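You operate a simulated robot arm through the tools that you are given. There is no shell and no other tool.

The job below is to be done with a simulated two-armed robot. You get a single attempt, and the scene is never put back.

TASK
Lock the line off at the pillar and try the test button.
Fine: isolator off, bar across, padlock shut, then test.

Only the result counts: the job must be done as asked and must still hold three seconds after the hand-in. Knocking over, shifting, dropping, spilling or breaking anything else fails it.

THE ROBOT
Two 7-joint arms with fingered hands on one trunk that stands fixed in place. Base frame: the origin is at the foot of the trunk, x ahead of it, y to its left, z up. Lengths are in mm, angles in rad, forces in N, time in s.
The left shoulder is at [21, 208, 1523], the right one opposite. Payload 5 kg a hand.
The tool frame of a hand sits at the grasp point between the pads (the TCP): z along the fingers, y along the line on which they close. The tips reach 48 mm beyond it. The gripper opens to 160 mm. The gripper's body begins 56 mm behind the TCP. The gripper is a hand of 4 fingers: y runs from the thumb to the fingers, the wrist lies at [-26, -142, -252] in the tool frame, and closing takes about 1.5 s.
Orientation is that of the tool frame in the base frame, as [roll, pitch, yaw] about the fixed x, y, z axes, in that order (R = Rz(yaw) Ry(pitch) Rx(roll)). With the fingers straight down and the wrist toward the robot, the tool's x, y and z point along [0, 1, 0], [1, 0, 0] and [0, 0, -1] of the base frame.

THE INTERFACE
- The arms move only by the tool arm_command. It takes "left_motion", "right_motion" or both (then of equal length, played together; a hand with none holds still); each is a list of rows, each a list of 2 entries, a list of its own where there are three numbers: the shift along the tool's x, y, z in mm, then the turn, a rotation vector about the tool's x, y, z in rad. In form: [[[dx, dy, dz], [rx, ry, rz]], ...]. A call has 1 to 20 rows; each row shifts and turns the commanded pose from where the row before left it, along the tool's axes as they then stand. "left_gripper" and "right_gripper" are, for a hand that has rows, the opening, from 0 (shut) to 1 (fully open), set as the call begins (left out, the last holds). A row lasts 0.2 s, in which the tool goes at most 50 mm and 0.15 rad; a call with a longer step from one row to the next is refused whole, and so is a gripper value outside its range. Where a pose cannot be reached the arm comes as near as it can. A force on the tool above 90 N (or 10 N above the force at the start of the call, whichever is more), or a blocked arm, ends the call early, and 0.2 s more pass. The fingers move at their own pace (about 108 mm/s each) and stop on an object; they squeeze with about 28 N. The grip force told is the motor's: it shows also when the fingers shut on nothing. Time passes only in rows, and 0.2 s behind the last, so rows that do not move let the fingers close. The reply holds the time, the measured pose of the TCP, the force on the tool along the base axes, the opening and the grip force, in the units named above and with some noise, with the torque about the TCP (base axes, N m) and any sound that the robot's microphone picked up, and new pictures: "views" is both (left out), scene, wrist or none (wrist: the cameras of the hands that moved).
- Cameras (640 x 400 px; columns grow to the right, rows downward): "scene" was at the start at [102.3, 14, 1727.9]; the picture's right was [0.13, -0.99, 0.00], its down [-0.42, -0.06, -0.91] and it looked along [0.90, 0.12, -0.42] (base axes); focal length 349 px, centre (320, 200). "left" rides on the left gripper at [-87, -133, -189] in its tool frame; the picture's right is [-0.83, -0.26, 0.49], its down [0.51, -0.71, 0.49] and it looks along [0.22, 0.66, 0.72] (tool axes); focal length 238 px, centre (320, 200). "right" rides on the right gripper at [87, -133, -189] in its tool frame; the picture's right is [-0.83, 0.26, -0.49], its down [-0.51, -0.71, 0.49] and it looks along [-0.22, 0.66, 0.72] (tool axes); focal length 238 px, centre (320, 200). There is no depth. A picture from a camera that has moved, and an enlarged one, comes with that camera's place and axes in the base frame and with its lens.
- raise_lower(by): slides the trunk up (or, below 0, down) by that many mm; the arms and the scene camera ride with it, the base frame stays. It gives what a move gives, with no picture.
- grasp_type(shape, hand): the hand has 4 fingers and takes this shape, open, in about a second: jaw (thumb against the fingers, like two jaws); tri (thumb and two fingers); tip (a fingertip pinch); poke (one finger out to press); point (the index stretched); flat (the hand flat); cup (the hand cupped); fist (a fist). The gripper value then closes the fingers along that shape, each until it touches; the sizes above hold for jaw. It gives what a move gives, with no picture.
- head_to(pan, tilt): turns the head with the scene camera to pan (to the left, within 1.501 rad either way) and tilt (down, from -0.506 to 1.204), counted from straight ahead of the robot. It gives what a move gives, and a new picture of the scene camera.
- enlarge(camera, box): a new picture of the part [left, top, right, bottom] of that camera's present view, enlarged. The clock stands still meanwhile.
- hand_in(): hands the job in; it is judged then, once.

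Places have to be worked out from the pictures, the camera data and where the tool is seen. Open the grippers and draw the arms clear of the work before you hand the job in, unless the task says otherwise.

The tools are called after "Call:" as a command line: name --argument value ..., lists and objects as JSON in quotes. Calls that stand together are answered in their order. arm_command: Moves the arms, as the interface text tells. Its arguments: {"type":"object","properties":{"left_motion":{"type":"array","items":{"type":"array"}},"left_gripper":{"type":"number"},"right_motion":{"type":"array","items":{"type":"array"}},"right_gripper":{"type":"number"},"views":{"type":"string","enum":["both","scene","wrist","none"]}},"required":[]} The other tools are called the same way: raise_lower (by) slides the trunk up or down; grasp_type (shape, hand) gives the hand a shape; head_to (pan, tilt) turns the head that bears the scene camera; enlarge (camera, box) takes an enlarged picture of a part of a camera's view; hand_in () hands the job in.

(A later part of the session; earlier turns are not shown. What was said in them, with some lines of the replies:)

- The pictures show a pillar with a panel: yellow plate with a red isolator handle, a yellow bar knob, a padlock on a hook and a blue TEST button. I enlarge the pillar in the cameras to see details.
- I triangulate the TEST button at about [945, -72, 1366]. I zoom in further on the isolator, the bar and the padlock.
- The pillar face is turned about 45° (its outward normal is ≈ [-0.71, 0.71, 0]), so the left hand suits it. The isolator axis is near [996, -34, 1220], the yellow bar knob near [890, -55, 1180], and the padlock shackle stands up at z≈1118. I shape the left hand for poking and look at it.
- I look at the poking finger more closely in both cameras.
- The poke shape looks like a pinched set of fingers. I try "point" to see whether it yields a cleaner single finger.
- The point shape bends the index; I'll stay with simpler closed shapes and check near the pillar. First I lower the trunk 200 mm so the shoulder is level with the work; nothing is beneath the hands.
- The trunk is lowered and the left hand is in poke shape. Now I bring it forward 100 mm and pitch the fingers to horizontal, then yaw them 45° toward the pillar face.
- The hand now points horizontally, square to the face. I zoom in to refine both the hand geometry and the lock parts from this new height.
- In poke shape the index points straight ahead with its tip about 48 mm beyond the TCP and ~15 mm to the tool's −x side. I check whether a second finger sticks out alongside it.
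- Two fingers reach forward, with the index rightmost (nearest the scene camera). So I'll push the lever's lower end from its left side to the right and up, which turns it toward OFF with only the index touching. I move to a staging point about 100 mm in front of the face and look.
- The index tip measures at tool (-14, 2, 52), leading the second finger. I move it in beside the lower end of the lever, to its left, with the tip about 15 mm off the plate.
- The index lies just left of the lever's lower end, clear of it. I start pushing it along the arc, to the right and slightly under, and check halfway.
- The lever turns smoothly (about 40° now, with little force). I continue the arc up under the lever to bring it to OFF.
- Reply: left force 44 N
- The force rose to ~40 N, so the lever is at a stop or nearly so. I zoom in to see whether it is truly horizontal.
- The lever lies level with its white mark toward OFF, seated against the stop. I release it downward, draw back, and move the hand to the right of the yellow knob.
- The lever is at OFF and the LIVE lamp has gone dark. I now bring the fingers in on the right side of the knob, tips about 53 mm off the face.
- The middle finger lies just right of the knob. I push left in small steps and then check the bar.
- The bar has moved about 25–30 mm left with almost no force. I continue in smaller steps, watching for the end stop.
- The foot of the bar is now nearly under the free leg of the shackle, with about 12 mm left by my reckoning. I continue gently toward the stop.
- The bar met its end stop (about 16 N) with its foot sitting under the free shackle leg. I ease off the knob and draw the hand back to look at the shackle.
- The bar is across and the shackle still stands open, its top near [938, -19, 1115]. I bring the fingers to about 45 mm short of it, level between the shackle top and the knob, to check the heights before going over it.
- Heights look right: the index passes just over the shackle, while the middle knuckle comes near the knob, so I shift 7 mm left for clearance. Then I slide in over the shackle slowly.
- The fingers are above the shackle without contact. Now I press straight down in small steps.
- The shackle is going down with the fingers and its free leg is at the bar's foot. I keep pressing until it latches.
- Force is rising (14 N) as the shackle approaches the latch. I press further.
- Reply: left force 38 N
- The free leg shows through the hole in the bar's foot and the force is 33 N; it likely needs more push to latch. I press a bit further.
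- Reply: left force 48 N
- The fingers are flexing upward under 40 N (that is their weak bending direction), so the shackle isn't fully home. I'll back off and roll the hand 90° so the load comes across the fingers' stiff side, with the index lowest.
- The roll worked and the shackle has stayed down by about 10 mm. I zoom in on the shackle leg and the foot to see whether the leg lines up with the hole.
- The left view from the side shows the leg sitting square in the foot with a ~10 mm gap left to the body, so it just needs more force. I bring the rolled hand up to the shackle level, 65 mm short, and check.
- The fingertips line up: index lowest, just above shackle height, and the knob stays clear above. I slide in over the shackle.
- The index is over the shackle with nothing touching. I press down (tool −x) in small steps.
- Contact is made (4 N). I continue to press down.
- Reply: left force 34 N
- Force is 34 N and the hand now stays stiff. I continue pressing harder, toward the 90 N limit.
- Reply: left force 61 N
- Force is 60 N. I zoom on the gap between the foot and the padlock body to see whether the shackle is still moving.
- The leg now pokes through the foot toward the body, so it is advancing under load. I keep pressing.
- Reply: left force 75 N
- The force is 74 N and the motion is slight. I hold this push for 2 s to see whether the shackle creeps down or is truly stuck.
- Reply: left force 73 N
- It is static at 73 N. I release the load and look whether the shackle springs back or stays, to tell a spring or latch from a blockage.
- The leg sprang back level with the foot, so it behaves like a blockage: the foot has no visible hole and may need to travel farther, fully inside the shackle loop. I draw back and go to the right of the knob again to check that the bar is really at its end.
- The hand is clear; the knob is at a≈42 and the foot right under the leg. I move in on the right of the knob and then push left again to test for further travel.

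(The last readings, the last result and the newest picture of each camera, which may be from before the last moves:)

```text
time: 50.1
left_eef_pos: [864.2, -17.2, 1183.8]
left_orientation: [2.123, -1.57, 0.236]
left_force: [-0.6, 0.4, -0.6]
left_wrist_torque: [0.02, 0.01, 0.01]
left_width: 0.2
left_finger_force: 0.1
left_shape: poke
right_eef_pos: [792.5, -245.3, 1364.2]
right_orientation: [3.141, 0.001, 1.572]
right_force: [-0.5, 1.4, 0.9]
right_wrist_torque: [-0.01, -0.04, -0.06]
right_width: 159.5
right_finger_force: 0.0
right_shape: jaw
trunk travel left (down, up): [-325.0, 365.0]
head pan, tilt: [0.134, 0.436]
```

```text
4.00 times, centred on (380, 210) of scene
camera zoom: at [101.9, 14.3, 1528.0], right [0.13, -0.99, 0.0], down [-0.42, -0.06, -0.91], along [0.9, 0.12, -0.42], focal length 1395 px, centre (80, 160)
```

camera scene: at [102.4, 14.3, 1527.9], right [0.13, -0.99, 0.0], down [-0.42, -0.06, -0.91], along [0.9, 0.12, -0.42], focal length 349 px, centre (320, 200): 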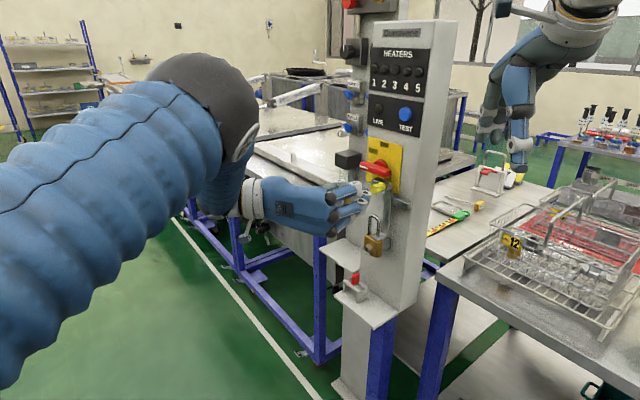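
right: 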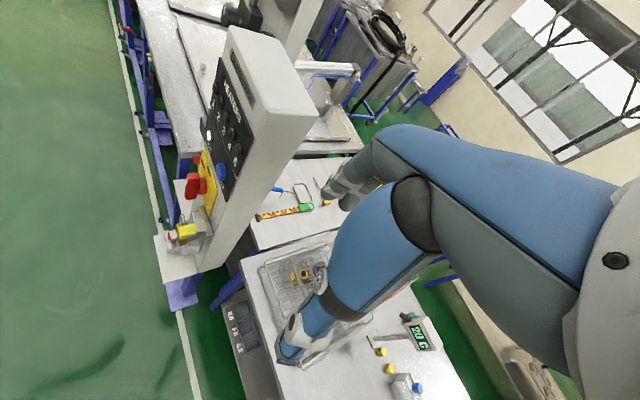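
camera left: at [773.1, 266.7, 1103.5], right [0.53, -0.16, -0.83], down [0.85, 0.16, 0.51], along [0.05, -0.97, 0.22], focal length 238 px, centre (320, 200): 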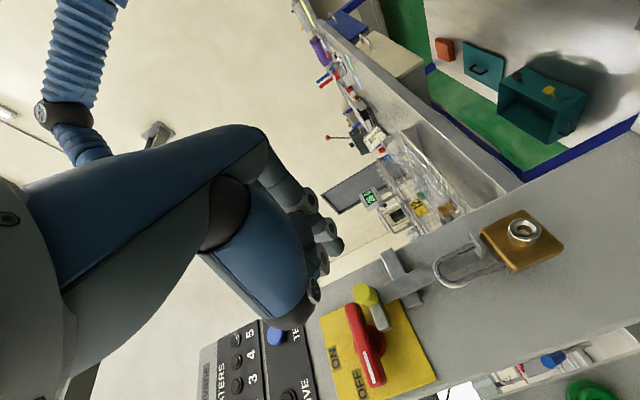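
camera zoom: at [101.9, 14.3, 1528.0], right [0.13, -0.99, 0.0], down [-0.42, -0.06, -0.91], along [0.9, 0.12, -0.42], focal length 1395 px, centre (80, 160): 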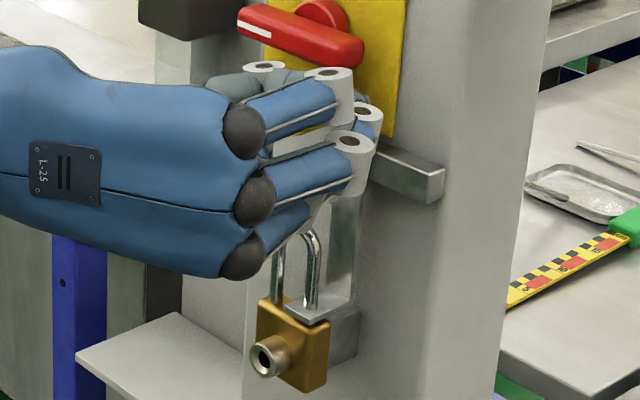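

The fingers are right of the knob with a gap. I push left and watch the force and the bar's motion.

Call:
arm_command --left_motion '[[[0, -5, 0], [0, 0, 0]], [[0, -5, 0], [0, 0, 0]], [[0, -4, 0], [0, 0, 0]], [[0, -3, 0], [0, 0, 0]], [[0, -3, 0], [0, 0, 0]], [[0, 0, 0], [0, 0, 0]]]' --views "none"

Call:
enlarge --camera "left" --box '[280, 180, 540, 360]'

Call:
enlarge --camera "right" --box '[155, 165, 195, 215]'

```text
time: 51.5
left_eef_pos: [877.6, -2.5, 1182.2]
left_orientation: [1.879, -1.568, 0.477]
left_force: [-0.8, -0.8, -0.2]
left_wrist_torque: [0.0, -0.01, -0.05]
left_width: 0.1
left_finger_force: 0.1
left_shape: poke
right_eef_pos: [792.4, -245.0, 1364.3]
right_orientation: [3.14, -0.001, 1.571]
right_force: [-0.6, -0.5, -0.1]
right_wrist_torque: [0.01, -0.01, 0.0]
right_width: 159.7
right_finger_force: 0.0
right_shape: jaw
trunk travel left (down, up): [-325.0, 365.0]
head pan, tilt: [0.134, 0.436]
```

```text
2.22 times, centred on (410, 270) of left
camera zoom: at [838.5, 224.3, 1096.7], right [0.53, -0.16, -0.84], down [0.85, 0.15, 0.5], along [0.05, -0.97, 0.22], focal length 530 px, centre (120, 44)
```

zoom: 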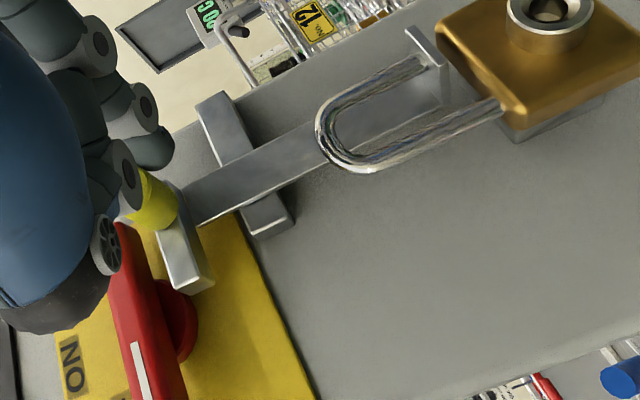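

```text
8.00 times, centred on (175, 190) of right
camera zoom: at [659.9, -158.7, 1553.8], right [0.26, -0.83, 0.49], down [-0.71, -0.51, -0.49], along [0.66, -0.22, -0.72], focal length 1907 px, centre (1480, 280)
```

zoom: 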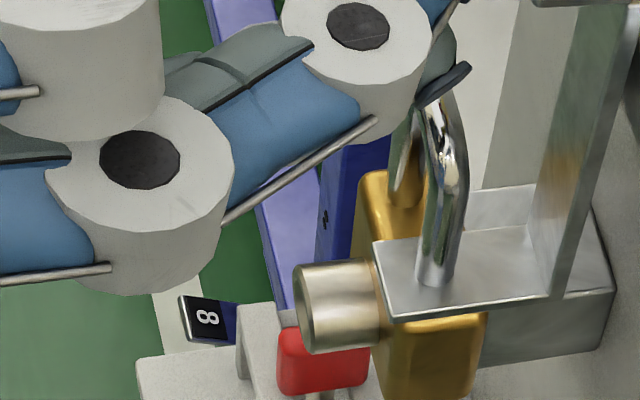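

Still no contact; I continue left in small steps.

Call:
arm_command --left_motion '[[[0, -3, 0], [0, 0, 0]], [[0, -3, 0], [0, 0, 0]], [[0, -3, 0], [0, 0, 0]], [[0, -3, 0], [0, 0, 0]], [[0, -3, 0], [0, 0, 0]], [[0, 0, 0], [0, 0, 0]]]' --views "none"

Call:
enlarge --camera "left" --box '[280, 180, 540, 360]'

Call:
enlarge --camera "right" --box '[155, 165, 195, 215]'

```text
time: 52.9
left_eef_pos: [886.4, 4.2, 1186.0]
left_orientation: [2.915, -1.569, -0.564]
left_force: [-35.9, -18.0, -6.5]
left_wrist_torque: [0.13, 0.43, -1.35]
left_width: 0.1
left_finger_force: 0.0
left_shape: poke
right_eef_pos: [789.1, -248.1, 1365.3]
right_orientation: [3.139, -0.003, 1.57]
right_force: [-0.9, -0.8, -0.5]
right_wrist_torque: [0.11, -0.03, -0.02]
right_width: 159.6
right_finger_force: 0.0
right_shape: jaw
trunk travel left (down, up): [-325.0, 365.0]
head pan, tilt: [0.134, 0.436]
```

```text
2.22 times, centred on (410, 270) of left
camera zoom: at [847.1, 231.1, 1099.6], right [0.53, -0.16, -0.83], down [0.85, 0.15, 0.51], along [0.04, -0.98, 0.22], focal length 530 px, centre (120, 44)
```

zoom: 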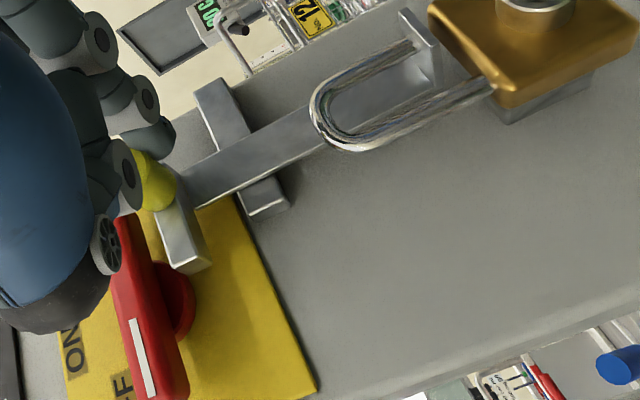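

```text
8.00 times, centred on (175, 190) of right
camera zoom: at [656.1, -161.5, 1554.9], right [0.26, -0.84, 0.49], down [-0.71, -0.51, -0.49], along [0.66, -0.22, -0.72], focal length 1907 px, centre (1480, 280)
```

zoom: 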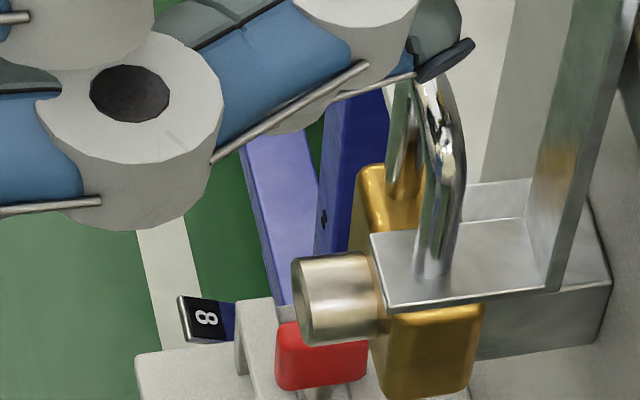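

At 40 N the bar did not move, so something stops it here. I look closely at the block's left end against the lever and hub to see whether they touch.

Call:
enlarge --camera "left" --box '[320, 230, 420, 320]'

Call:
enlarge --camera "scene" --box '[355, 150, 415, 210]'

Call:
enlarge --camera "right" --box '[150, 100, 220, 190]'

```text
4.44 times, centred on (370, 275) of left
camera zoom: at [847.1, 231.1, 1099.6], right [0.53, -0.16, -0.83], down [0.85, 0.15, 0.51], along [0.04, -0.98, 0.22], focal length 1059 px, centre (98, -133)
```

zoom: 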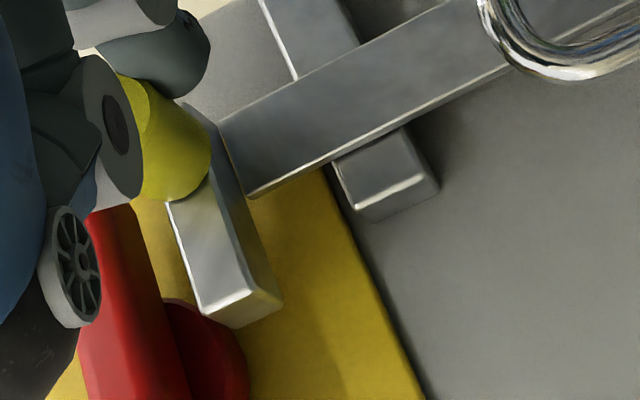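

```text
6.67 times, centred on (385, 180) of scene
camera zoom: at [98.5, 11.4, 1528.2], right [0.13, -0.99, 0.0], down [-0.42, -0.06, -0.91], along [0.9, 0.12, -0.42], focal length 2326 px, centre (-113, 333)
```

zoom: 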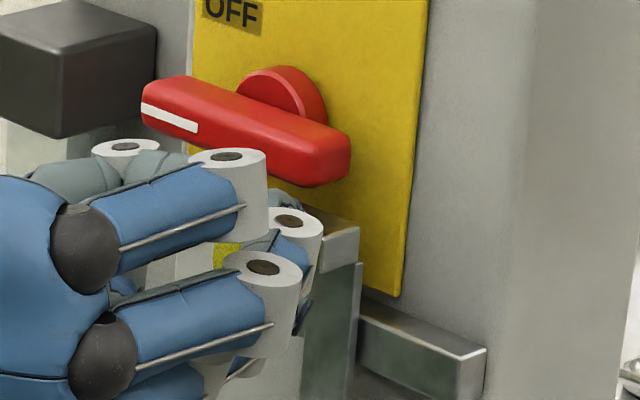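

```text
4.44 times, centred on (185, 145) of right
camera zoom: at [656.1, -161.5, 1554.9], right [0.26, -0.84, 0.49], down [-0.71, -0.51, -0.49], along [0.66, -0.22, -0.72], focal length 1059 px, centre (920, 444)
```

zoom: 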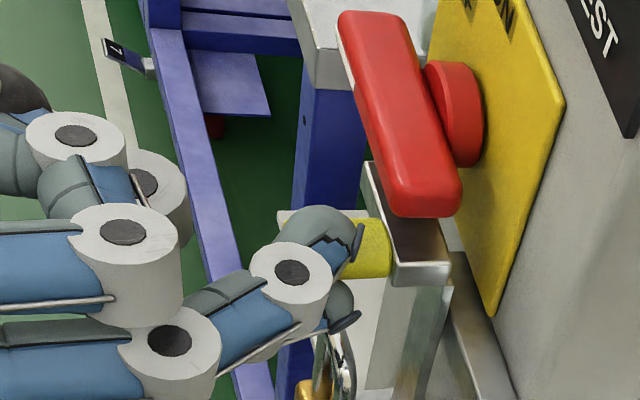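

The bar sits firmly at this stop in both pushes. I zoom right in on the block end near the hub, and on the foot and leg, from the left camera.

Call:
enlarge --camera "left" --box '[340, 265, 390, 315]'

Call:
enlarge --camera "left" --box '[400, 170, 500, 260]'

Call:
enlarge --camera "right" --box '[165, 175, 190, 205]'

```text
8.00 times, centred on (365, 290) of left
camera zoom: at [847.1, 231.1, 1099.6], right [0.53, -0.16, -0.83], down [0.85, 0.15, 0.51], along [0.04, -0.98, 0.22], focal length 1907 px, centre (-40, -520)
```

zoom: 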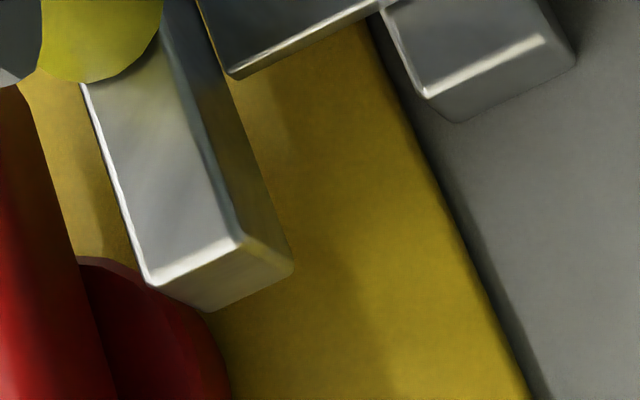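

```text
4.44 times, centred on (450, 215) of left
camera zoom: at [847.1, 231.1, 1099.6], right [0.53, -0.16, -0.83], down [0.85, 0.15, 0.51], along [0.04, -0.98, 0.22], focal length 1059 px, centre (-258, 133)
```

zoom: 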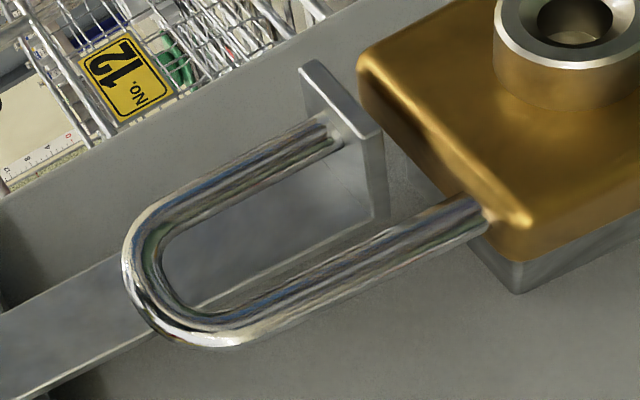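

```text
13.33 times, centred on (178, 190) of right
camera zoom: at [656.1, -161.5, 1554.9], right [0.26, -0.84, 0.49], down [-0.71, -0.51, -0.49], along [0.66, -0.22, -0.72], focal length 3178 px, centre (2220, 333)
```

zoom: 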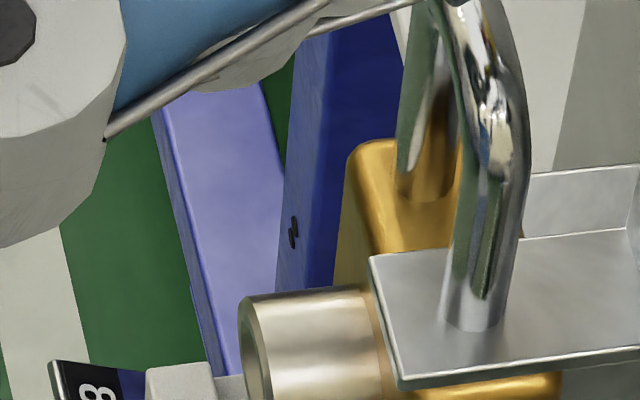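

The leg end rests dead-centre on the foot, whose position is clearly the bar's designed home, so the shackle may already be at its shut limit. To test for latching, I back away, then I'll press a fingertip lightly on the front of the shackle's left leg and drag upward by friction.

Call:
arm_command --left_motion '[[[0, 10, 0], [0, 0, 0]], [[0, 5, -30], [0, 0, 0]], [[0, 0, -40], [0, 0, 0]], [[-30, -20, 0], [0, 0, 0]], [[-35, -20, 0], [0, 0, 0]], [[-32, -19, 0], [0, 0, 0]], [[0, 0, 25], [0, 0, 0]], [[0, 0, 20], [0, 0, 0]], [[0, 0, 0], [0, 0, 0]]]' --views "none"

Call:
enlarge --camera "left" --box '[260, 160, 500, 340]'

Call:
enlarge --camera "scene" --box '[335, 170, 415, 260]'

Call:
enlarge --camera "right" --box '[110, 130, 220, 240]'

```text
time: 54.9
left_eef_pos: [905.2, 56.7, 1085.6]
left_orientation: [2.676, -1.571, -0.317]
left_force: [0.0, -0.3, -0.3]
left_wrist_torque: [-0.01, 0.04, 0.02]
left_width: 0.0
left_finger_force: 0.0
left_shape: poke
right_eef_pos: [792.7, -245.0, 1363.8]
right_orientation: [3.141, -0.001, 1.57]
right_force: [0.0, 1.1, 0.0]
right_wrist_torque: [-0.02, 0.03, 0.0]
right_width: 159.5
right_finger_force: 0.0
right_shape: jaw
trunk travel left (down, up): [-325.0, 365.0]
head pan, tilt: [0.134, 0.436]
```

```text
2.22 times, centred on (380, 250) of left
camera zoom: at [864.8, 284.3, 999.3], right [0.53, -0.16, -0.83], down [0.85, 0.16, 0.51], along [0.05, -0.97, 0.22], focal length 530 px, centre (187, 89)
```

zoom: 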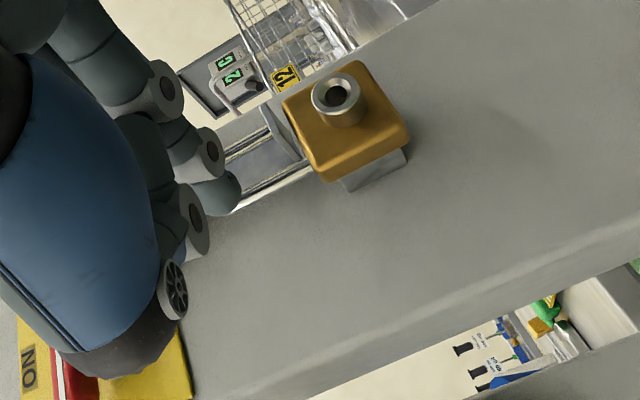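

```text
4.44 times, centred on (375, 215) of scene
camera zoom: at [102.2, 13.8, 1528.0], right [0.13, -0.99, 0.0], down [-0.42, -0.06, -0.91], along [0.9, 0.12, -0.42], focal length 1550 px, centre (76, 133)
```

zoom: 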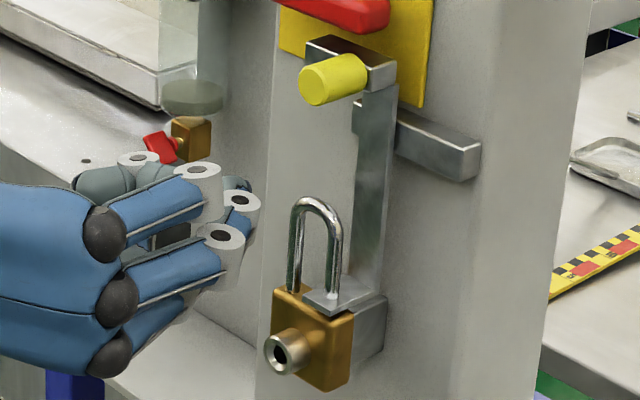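

```text
3.64 times, centred on (165, 185) of right
camera zoom: at [659.9, -158.4, 1553.8], right [0.26, -0.83, 0.49], down [-0.71, -0.51, -0.49], along [0.66, -0.22, -0.72], focal length 867 px, centre (884, 254)
```

zoom: 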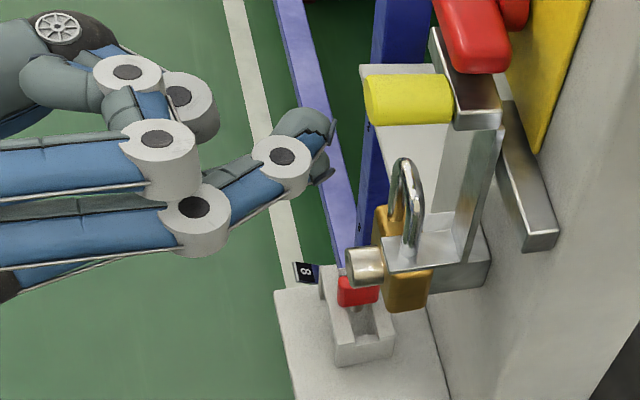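

The tip is about 27 mm off the shackle's left leg. I shift slightly right and advance gently until contact.

Call:
arm_command --left_motion '[[[0, 7, 5], [0, 0, 0]], [[0, 0, 6], [0, 0, 0]], [[0, 0, 5], [0, 0, 0]], [[0, 0, 4], [0, 0, 0]], [[0, 0, 4], [0, 0, 0]], [[0, 0, 3], [0, 0, 0]], [[0, 0, 0], [0, 0, 0]]]' --views "none"

Call:
enlarge --camera "left" --box '[300, 180, 400, 270]'

Call:
enlarge --camera "right" --box '[140, 150, 210, 230]'

```text
time: 56.5
left_eef_pos: [915.9, 33.4, 1086.0]
left_orientation: [2.831, -1.57, -0.475]
left_force: [0.0, 0.3, 0.1]
left_wrist_torque: [0.0, -0.01, 0.02]
left_width: 0.0
left_finger_force: 0.0
left_shape: poke
right_eef_pos: [792.4, -244.6, 1363.5]
right_orientation: [3.141, 0.0, 1.57]
right_force: [-0.6, 0.6, 0.3]
right_wrist_torque: [0.02, 0.0, 0.01]
right_width: 159.7
right_finger_force: 0.0
right_shape: jaw
trunk travel left (down, up): [-325.0, 365.0]
head pan, tilt: [0.134, 0.436]
```

```text
4.44 times, centred on (350, 225) of left
camera zoom: at [876.4, 260.5, 999.3], right [0.53, -0.16, -0.83], down [0.85, 0.15, 0.51], along [0.05, -0.97, 0.22], focal length 1059 px, centre (187, 89)
```

zoom: 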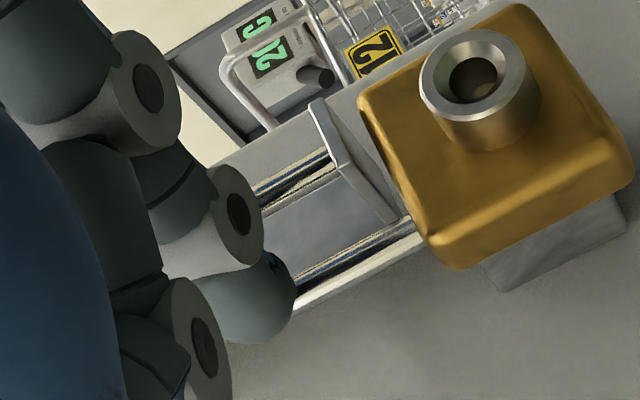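

```text
5.00 times, centred on (175, 190) of right
camera zoom: at [660.0, -158.4, 1553.8], right [0.26, -0.83, 0.49], down [-0.71, -0.51, -0.49], along [0.66, -0.22, -0.72], focal length 1192 px, centre (1045, 250)
```

zoom: 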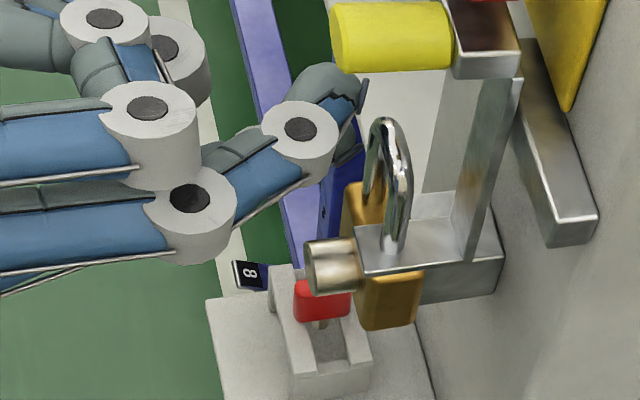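

No contact yet; I advance another 10 mm in fine steps.

Call:
arm_command --left_motion '[[[0, 0, 3], [0, 0, 0]], [[0, 0, 3], [0, 0, 0]], [[0, 0, 2], [0, 0, 0]], [[0, 0, 2], [0, 0, 0]], [[0, 0, 0], [0, 0, 0]]]' --views "none"

Call:
enlarge --camera "left" --box '[300, 180, 400, 270]'

```text
time: 57.7
left_eef_pos: [917.6, 31.2, 1084.4]
left_orientation: [1.311, -1.569, 1.04]
left_force: [-68.5, 48.8, -7.2]
left_wrist_torque: [0.83, 1.0, -1.18]
left_width: 0.0
left_finger_force: 0.0
left_shape: poke
right_eef_pos: [787.0, -240.5, 1369.0]
right_orientation: [3.138, 0.003, 1.571]
right_force: [0.2, -0.4, -0.5]
right_wrist_torque: [-0.01, -0.03, 0.01]
right_width: 159.9
right_finger_force: 0.0
right_shape: jaw
trunk travel left (down, up): [-325.0, 365.0]
head pan, tilt: [0.134, 0.436]
```

```text
4.44 times, centred on (350, 225) of left
camera zoom: at [879.0, 258.4, 999.5], right [0.52, -0.16, -0.84], down [0.85, 0.15, 0.5], along [0.04, -0.97, 0.22], focal length 1059 px, centre (187, 89)
```

zoom: 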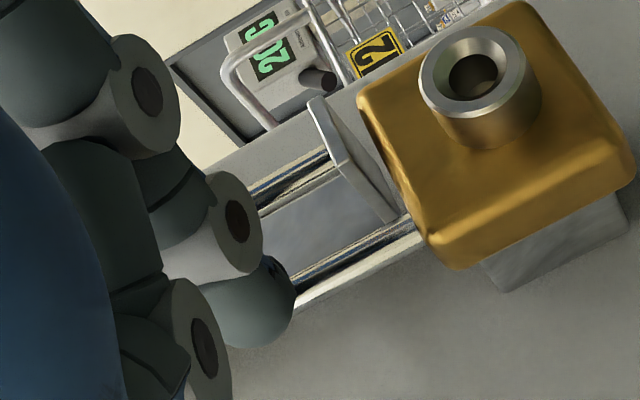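

That is 84 N: stiffer than wished. I ease back to about 25 N of contact and then drag upward 20 mm.

Call:
arm_command --left_motion '[[[0, 0, -4], [0, 0, 0]], [[0, 0, -2.5], [0, 0, 0]], [[4, 0, 0], [0, 0, 0]], [[4, 0, 0], [0, 0, 0]], [[4, 0, 0], [0, 0, 0]], [[4, 0, 0], [0, 0, 0]], [[4, 0, 0], [0, 0, 0]], [[0, 0, 0], [0, 0, 0]]]' --views "none"

Call:
enlarge --camera "left" --box '[300, 180, 400, 270]'

Call:
enlarge --camera "right" --box '[140, 150, 210, 230]'

Call:
enlarge --camera "scene" --box '[335, 170, 415, 260]'

```text
time: 59.5
left_eef_pos: [919.1, 29.9, 1103.1]
left_orientation: [3.02, -1.562, -0.662]
left_force: [-20.6, 3.9, -27.4]
left_wrist_torque: [1.27, 1.08, -0.69]
left_width: 0.0
left_finger_force: 0.0
left_shape: poke
right_eef_pos: [792.6, -244.7, 1363.9]
right_orientation: [-3.139, 0.0, 1.57]
right_force: [0.8, 0.7, -0.6]
right_wrist_torque: [0.0, 0.03, 0.0]
right_width: 159.6
right_finger_force: 0.0
right_shape: jaw
trunk travel left (down, up): [-325.0, 365.0]
head pan, tilt: [0.134, 0.436]
```

```text
4.44 times, centred on (350, 225) of left
camera zoom: at [879.1, 257.3, 1016.7], right [0.52, -0.16, -0.84], down [0.85, 0.15, 0.5], along [0.05, -0.98, 0.21], focal length 1059 px, centre (187, 89)
```

zoom: 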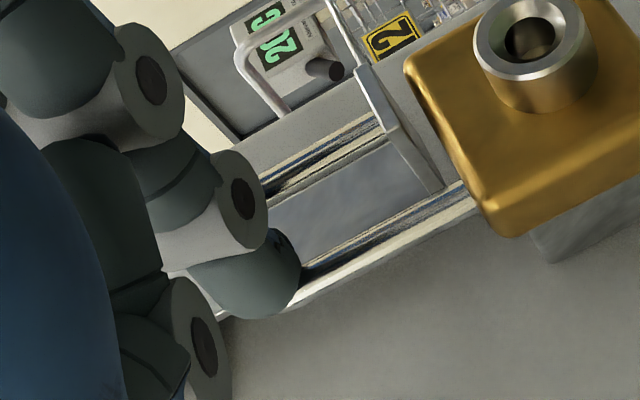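

```text
5.00 times, centred on (175, 190) of right
camera zoom: at [660.6, -158.2, 1553.3], right [0.26, -0.83, 0.49], down [-0.71, -0.51, -0.49], along [0.66, -0.22, -0.72], focal length 1192 px, centre (1045, 250)
```

zoom: 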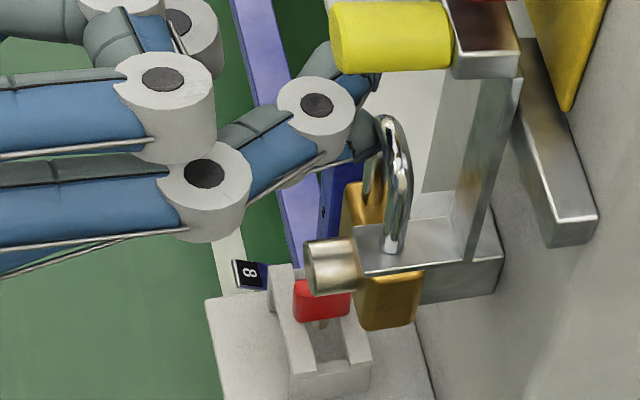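

```text
4.44 times, centred on (375, 215) of scene
camera zoom: at [102.9, 14.2, 1527.7], right [0.13, -0.99, 0.0], down [-0.42, -0.06, -0.91], along [0.9, 0.12, -0.42], focal length 1550 px, centre (76, 133)
```

zoom: 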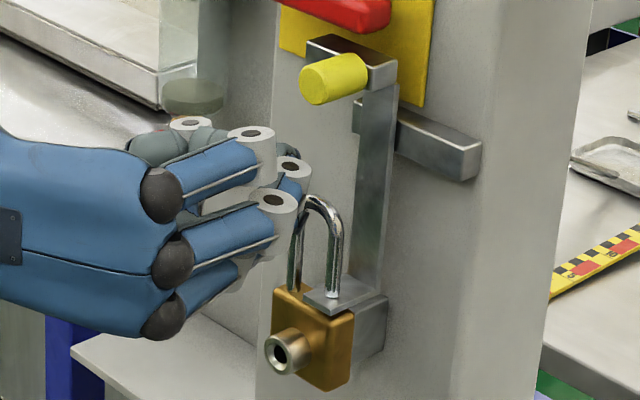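

Dragging up with about 27 N did not lift the shackle at all (it slid freely under ~2 N before), so the padlock is latched shut. I draw back and raise the hand to the TEST button, stopping short of it.

Call:
arm_command --left_motion '[[[0, 0, -20], [0, 0, 0]], [[0, 0, -40], [0, 0, 0]], [[0, 0, -25], [0, 0, 0]], [[46, 8, 0], [0, 0, 0]], [[46, 9, 0], [0, 0, 0]], [[46, 9, 0], [0, 0, 0]], [[46, 9, 0], [0, 0, 0]], [[46, 9, 0], [0, 0, 0]], [[44, 8, 0], [0, 0, 0]], [[0, 0, 25], [0, 0, 0]], [[0, 0, 25], [0, 0, 0]], [[0, 0, 0], [0, 0, 0]]]' --views "both"

Call:
enlarge --camera "scene" --box '[335, 70, 445, 170]'

Call:
enlarge --camera "right" --box '[140, 0, 290, 140]'

Call:
enlarge --camera "scene" --box '[345, 150, 415, 260]'

```text
time: 62.1
left_eef_pos: [857.5, 18.1, 1379.8]
left_orientation: [0.341, -1.57, 2.017]
left_force: [0.2, 1.0, -0.1]
left_wrist_torque: [-0.01, 0.01, -0.01]
left_width: 0.0
left_finger_force: 0.0
left_shape: poke
right_eef_pos: [791.4, -245.0, 1365.5]
right_orientation: [-3.141, 0.0, 1.572]
right_force: [-0.6, -0.4, 0.3]
right_wrist_torque: [0.0, 0.0, -0.04]
right_width: 159.6
right_finger_force: 0.0
right_shape: jaw
trunk travel left (down, up): [-325.0, 365.0]
head pan, tilt: [0.134, 0.436]
camera scene: at [101.6, 14.2, 1528.0], right [0.13, -0.99, 0.0], down [-0.42, -0.06, -0.91], along [0.9, 0.12, -0.42], focal length 349 px, centre (320, 200)
camera left: at [817.1, 244.9, 1292.1], right [0.53, -0.16, -0.83], down [0.85, 0.16, 0.51], along [0.05, -0.97, 0.22], focal length 238 px, centre (320, 200)
```

scene: 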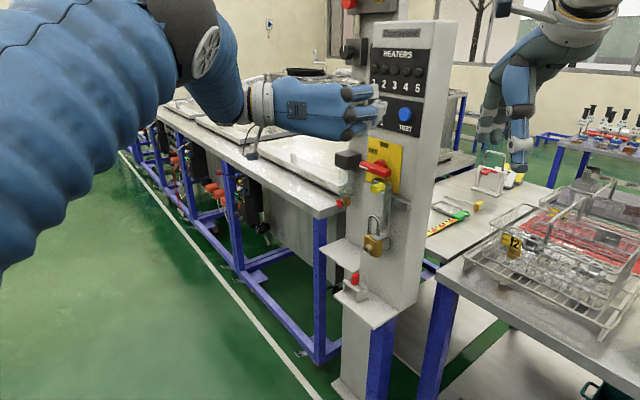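
left: 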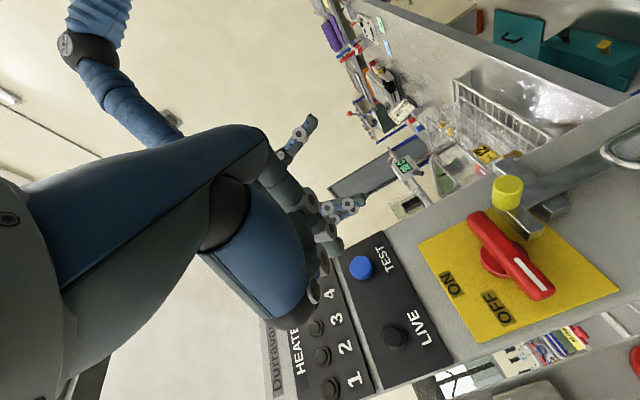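

```text
4.00 times, centred on (390, 120) of scene
camera zoom: at [101.6, 14.2, 1528.0], right [0.13, -0.99, 0.0], down [-0.42, -0.06, -0.91], along [0.9, 0.12, -0.42], focal length 1395 px, centre (40, 520)
```

zoom: 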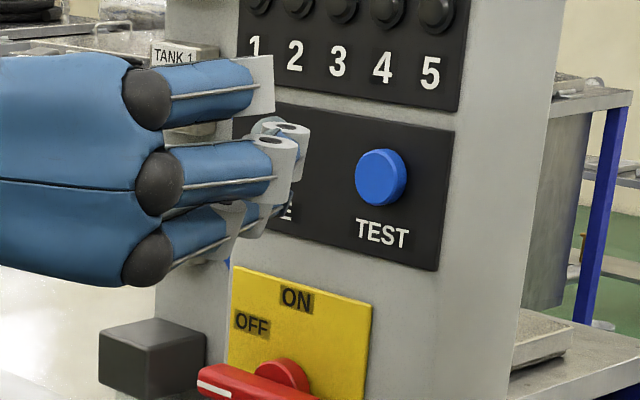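

```text
2.86 times, centred on (215, 70) of right
camera zoom: at [659.2, -158.0, 1554.3], right [0.26, -0.83, 0.49], down [-0.71, -0.51, -0.49], along [0.66, -0.22, -0.72], focal length 681 px, centre (620, 571)
```

zoom: 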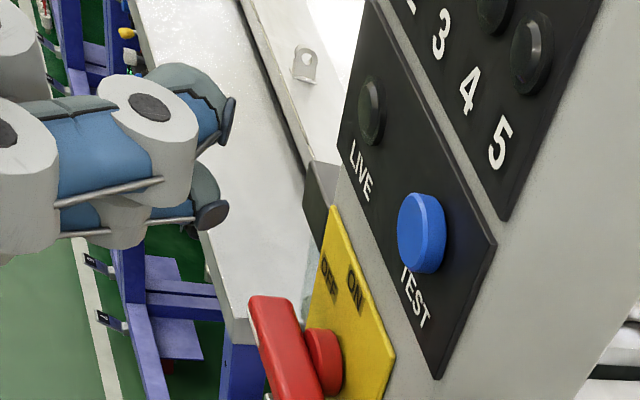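

```text
3.64 times, centred on (380, 205) of scene
camera zoom: at [101.6, 14.2, 1528.0], right [0.13, -0.99, 0.0], down [-0.42, -0.06, -0.91], along [0.9, 0.12, -0.42], focal length 1268 px, centre (102, 182)
```

zoom: 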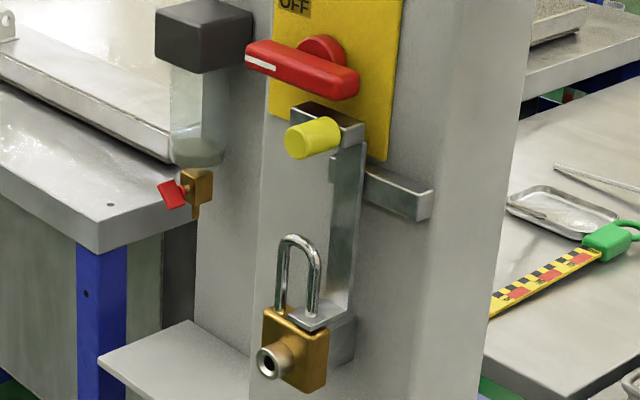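

The shackle remains down, and the index tip lines up exactly with the button (its predicted and seen pixels agree). I advance, slowing for the press.

Call:
arm_command --left_motion '[[[0, 0, 25], [0, 0, 0]], [[0, 0, 25], [0, 0, 0]], [[0, 0, 10], [0, 0, 0]], [[0, 0, 4], [0, 0, 0]], [[0, 0, 4], [0, 0, 0]], [[0, 0, 3], [0, 0, 0]], [[0, 0, 3], [0, 0, 0]], [[0, 0, 0], [0, 0, 0]]]' --views "none"

Call:
enlarge --camera "right" --box '[140, 0, 290, 140]'

Call:
enlarge --camera "left" --box '[260, 180, 440, 340]'

```text
time: 63.9
left_eef_pos: [910.3, -33.3, 1382.1]
left_orientation: [0.718, -1.57, 1.639]
left_force: [-1.0, 1.3, -0.4]
left_wrist_torque: [0.03, 0.03, 0.0]
left_width: 0.0
left_finger_force: 0.1
left_shape: poke
right_eef_pos: [792.1, -245.7, 1364.1]
right_orientation: [-3.141, 0.001, 1.57]
right_force: [0.3, -0.1, -0.2]
right_wrist_torque: [-0.02, 0.0, 0.02]
right_width: 159.8
right_finger_force: 0.0
right_shape: jaw
trunk travel left (down, up): [-325.0, 365.0]
head pan, tilt: [0.134, 0.436]
```

```text
2.86 times, centred on (215, 70) of right
camera zoom: at [659.8, -158.3, 1553.9], right [0.26, -0.83, 0.49], down [-0.71, -0.51, -0.49], along [0.66, -0.22, -0.72], focal length 681 px, centre (620, 571)
```

zoom: 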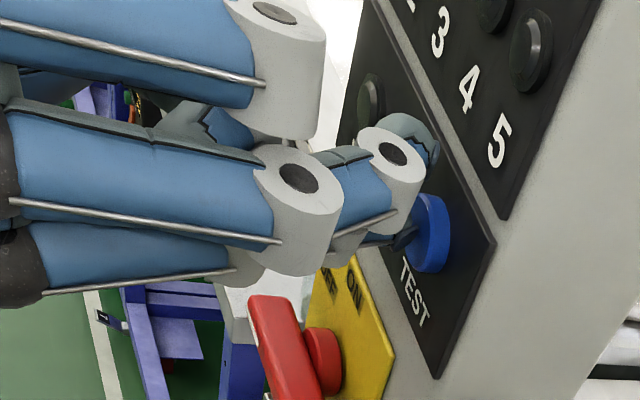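

```text
2.50 times, centred on (350, 260) of left
camera zoom: at [870.2, 192.8, 1294.8], right [0.53, -0.16, -0.83], down [0.85, 0.16, 0.51], along [0.05, -0.97, 0.22], focal length 596 px, centre (245, 50)
```

zoom: 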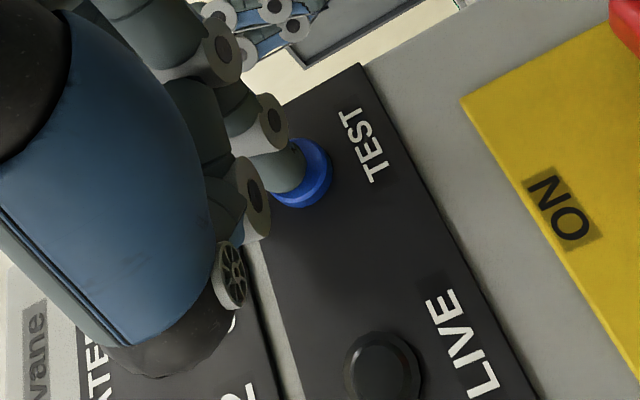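

The index tip is right at the button with barely any force. I press in by fine steps.

Call:
arm_command --left_motion '[[[0, 0, 2], [0, 0, 0]], [[0, 0, 2], [0, 0, 0]], [[0, 0, 2], [0, 0, 0]], [[0, 0, 1.5], [0, 0, 0]], [[0, 0, 0], [0, 0, 0]], [[0, 0, 0], [0, 0, 0]]]' --views "none"

Call:
enlarge --camera "right" --box '[190, 40, 260, 110]'

Call:
enlarge --camera "left" --box '[260, 180, 440, 340]'

```text
time: 65.3
left_eef_pos: [913.6, -38.1, 1381.2]
left_orientation: [-2.403, -1.57, -1.52]
left_force: [-9.7, 11.5, 1.9]
left_wrist_torque: [0.0, 0.04, -0.04]
left_width: 0.1
left_finger_force: 0.1
left_shape: poke
right_eef_pos: [790.8, -244.1, 1366.0]
right_orientation: [-3.141, 0.002, 1.572]
right_force: [-0.4, 0.2, -0.7]
right_wrist_torque: [0.02, -0.03, -0.02]
right_width: 159.5
right_finger_force: 0.1
right_shape: jaw
trunk travel left (down, up): [-325.0, 365.0]
head pan, tilt: [0.134, 0.436]
heard: click
```

```text
5.71 times, centred on (225, 75) of right
camera zoom: at [658.4, -156.6, 1554.7], right [0.26, -0.83, 0.49], down [-0.71, -0.51, -0.49], along [0.66, -0.22, -0.72], focal length 1362 px, centre (863, 914)
```

zoom: 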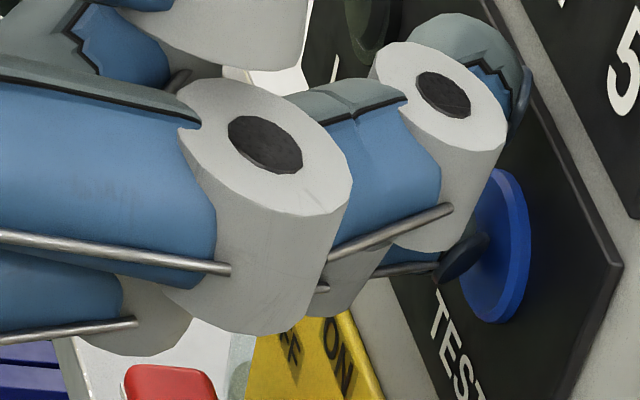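

```text
2.50 times, centred on (350, 260) of left
camera zoom: at [873.6, 189.3, 1294.3], right [0.53, -0.16, -0.83], down [0.85, 0.16, 0.51], along [0.05, -0.97, 0.22], focal length 596 px, centre (245, 50)
```

zoom: 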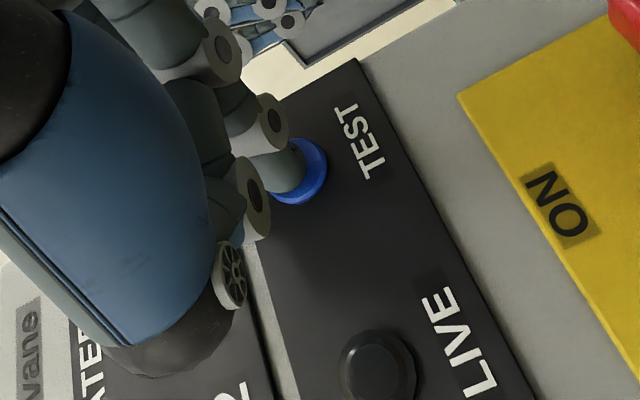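

A click was heard: the TEST button has been pressed (14 N) with LIVE staying dark. I release it and draw the left arm well back.

Call:
arm_command --left_motion '[[[0, 0, -10], [0, 0, 0]], [[0, 0, -25], [0, 0, 0]], [[0, 0, -40], [0, 0, 0]], [[0, 0, -45], [0, 0, 0]], [[0, 0, -45], [0, 0, 0]], [[0, 0, -45], [0, 0, 0]], [[0, 0, -45], [0, 0, 0]], [[0, 0, 0], [0, 0, 0]]]' --views "scene"

Call:
enlarge --camera "scene" --box '[345, 80, 435, 180]'

Call:
enlarge --camera "scene" --box '[345, 150, 415, 260]'

Call:
enlarge --camera "right" --box '[130, 100, 230, 230]'

```text
time: 67.1
left_eef_pos: [735.3, 137.9, 1382.3]
left_orientation: [2.284, -1.57, 0.071]
left_force: [1.2, -0.5, 0.4]
left_wrist_torque: [-0.02, 0.02, -0.01]
left_width: 0.0
left_finger_force: 0.0
left_shape: poke
right_eef_pos: [793.7, -245.5, 1362.7]
right_orientation: [-3.141, 0.0, 1.57]
right_force: [0.4, 0.0, -0.4]
right_wrist_torque: [0.06, 0.05, -0.02]
right_width: 159.8
right_finger_force: 0.1
right_shape: jaw
trunk travel left (down, up): [-325.0, 365.0]
head pan, tilt: [0.134, 0.436]
camera scene: at [103.2, 12.8, 1527.8], right [0.13, -0.99, 0.0], down [-0.42, -0.06, -0.91], along [0.9, 0.12, -0.42], focal length 349 px, centre (320, 200)
```

scene: 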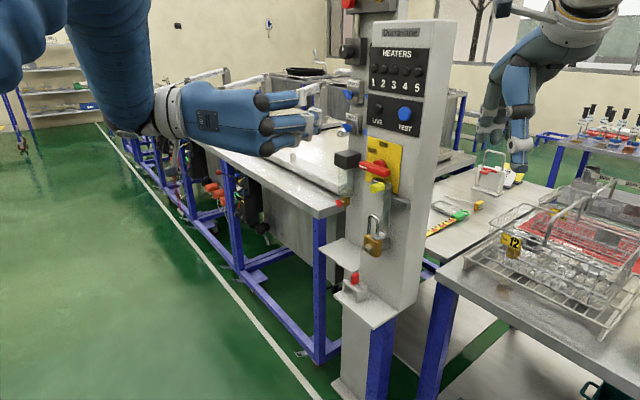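

```text
4.00 times, centred on (390, 130) of scene
camera zoom: at [103.2, 12.8, 1527.8], right [0.13, -0.99, 0.0], down [-0.42, -0.06, -0.91], along [0.9, 0.12, -0.42], focal length 1395 px, centre (40, 480)
```

zoom: 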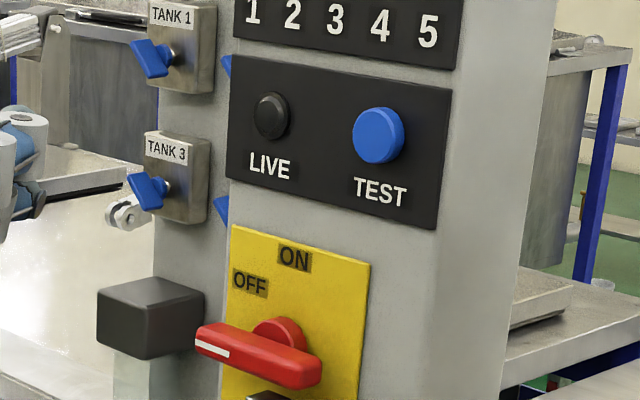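

```text
3.64 times, centred on (380, 205) of scene
camera zoom: at [103.2, 12.8, 1527.8], right [0.13, -0.99, 0.0], down [-0.42, -0.06, -0.91], along [0.9, 0.12, -0.42], focal length 1268 px, centre (102, 182)
```

zoom: 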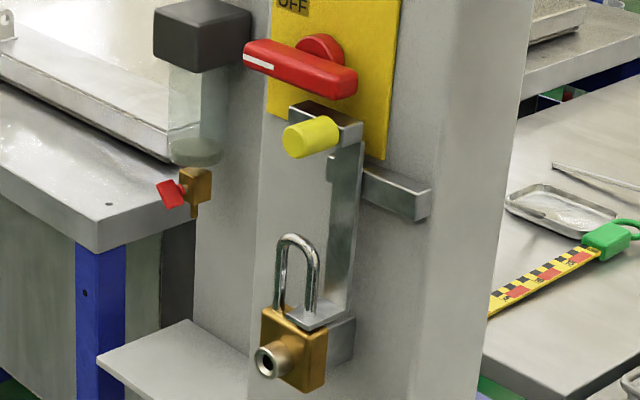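

```text
3.08 times, centred on (180, 165) of right
camera zoom: at [661.0, -159.8, 1553.1], right [0.26, -0.83, 0.49], down [-0.71, -0.51, -0.49], along [0.65, -0.22, -0.72], focal length 733 px, centre (751, 308)
```

zoom: 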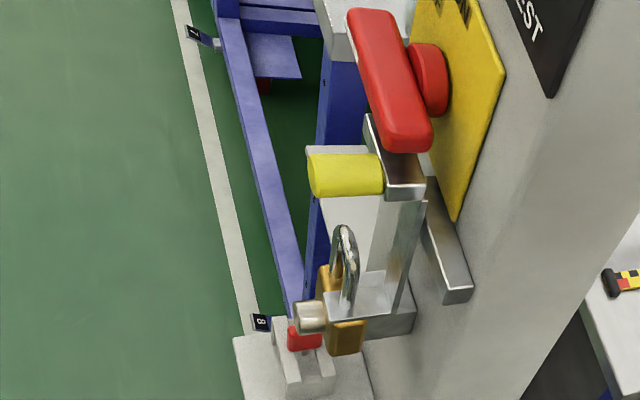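

Everything holds: the lever is at OFF, LIVE is dark, the bar is across, the shackle is down and the button is back out. I open the left hand (jaw) where it stands clear, and move it back a bit more.

Call:
grasp_type --shape "jaw" --hand "left"

Call:
arm_command --left_motion '[[[0, 0, -30], [0, 0, 0]], [[0, 0, -30], [0, 0, 0]], [[0, 0, 0], [0, 0, 0]]]' --left_gripper 1 --views "scene"

Call:
enlarge --camera "scene" --box '[335, 90, 445, 270]'

```text
time: 68.0
left_eef_pos: [735.5, 138.2, 1382.0]
left_orientation: [-1.963, -1.569, -1.965]
left_force: [0.3, 0.1, 0.6]
left_wrist_torque: [0.02, 0.01, -0.02]
left_width: 159.6
left_finger_force: 0.0
left_shape: jaw
right_eef_pos: [792.7, -244.9, 1364.2]
right_orientation: [-3.141, 0.002, 1.572]
right_force: [-0.3, -0.1, -0.7]
right_wrist_torque: [-0.03, 0.0, 0.04]
right_width: 159.6
right_finger_force: 0.0
right_shape: jaw
trunk travel left (down, up): [-325.0, 365.0]
head pan, tilt: [0.134, 0.436]
```

```text
time: 68.8
left_eef_pos: [692.7, 180.1, 1382.4]
left_orientation: [-2.894, -1.57, -1.032]
left_force: [0.5, -0.4, -0.1]
left_wrist_torque: [-0.01, 0.0, 0.0]
left_width: 160.0
left_finger_force: 0.1
left_shape: jaw
right_eef_pos: [794.2, -245.3, 1363.2]
right_orientation: [-3.141, -0.001, 1.571]
right_force: [-0.3, -1.5, -0.4]
right_wrist_torque: [0.05, 0.03, 0.01]
right_width: 159.6
right_finger_force: 0.0
right_shape: jaw
trunk travel left (down, up): [-325.0, 365.0]
head pan, tilt: [0.134, 0.436]
camera scene: at [103.1, 13.0, 1527.8], right [0.13, -0.99, 0.0], down [-0.42, -0.06, -0.91], along [0.9, 0.12, -0.42], focal length 349 px, centre (320, 200)
```

scene: 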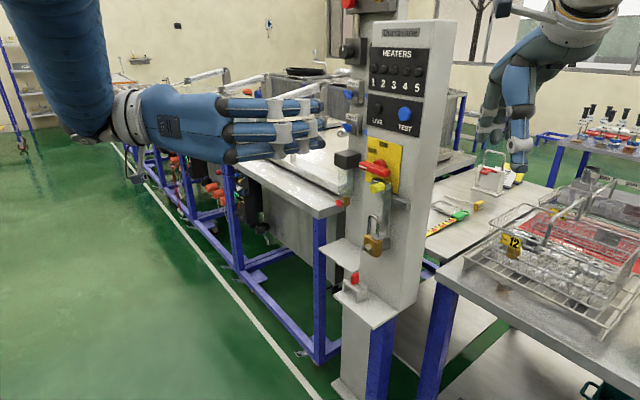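

```text
2.22 times, centred on (390, 180) of scene
camera zoom: at [103.1, 13.0, 1527.8], right [0.13, -0.99, 0.0], down [-0.42, -0.06, -0.91], along [0.9, 0.12, -0.42], focal length 775 px, centre (164, 244)
```

zoom: 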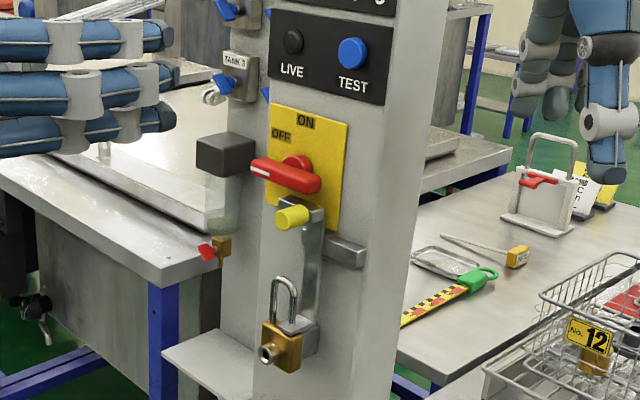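

Both hands are open and clear. The isolator is off, the bar is across, the padlock shackle is down and resists lifting, and the test button was tried with a click heard. I hand the job in.

Call:
hand_in

```text
The job is handed in.
```

I turned the isolator off, slid the bar across, closed the padlock and pressed the test button last, then handed the job in. I'm sure of every step except the padlock, which I judged by how it resisted being lifted.

- **Isolator:** the lever is level at OFF, against its stop. The LIVE lamp went out when I turned it and stayed out.
- **Bar:** it is across at its end stop. It did not move when I pushed it again with about 40 N.
- **Padlock:** the shackle went down about 11 mm and stopped with its free leg resting on the bar's foot, about 10 mm above the padlock body. Pressing with up to 74 N did not close that gap, and I heard no click from it. It then did not lift under about 27 N of upward drag, though it had moved freely under 2 N before, so I took it as locked.
- **Test button:** I pressed it after the padlock, heard a click, and LIVE stayed dark. The button came back out when I let go.

Nothing else was moved or knocked over that I could see. Both hands are open and clear of the pillar.
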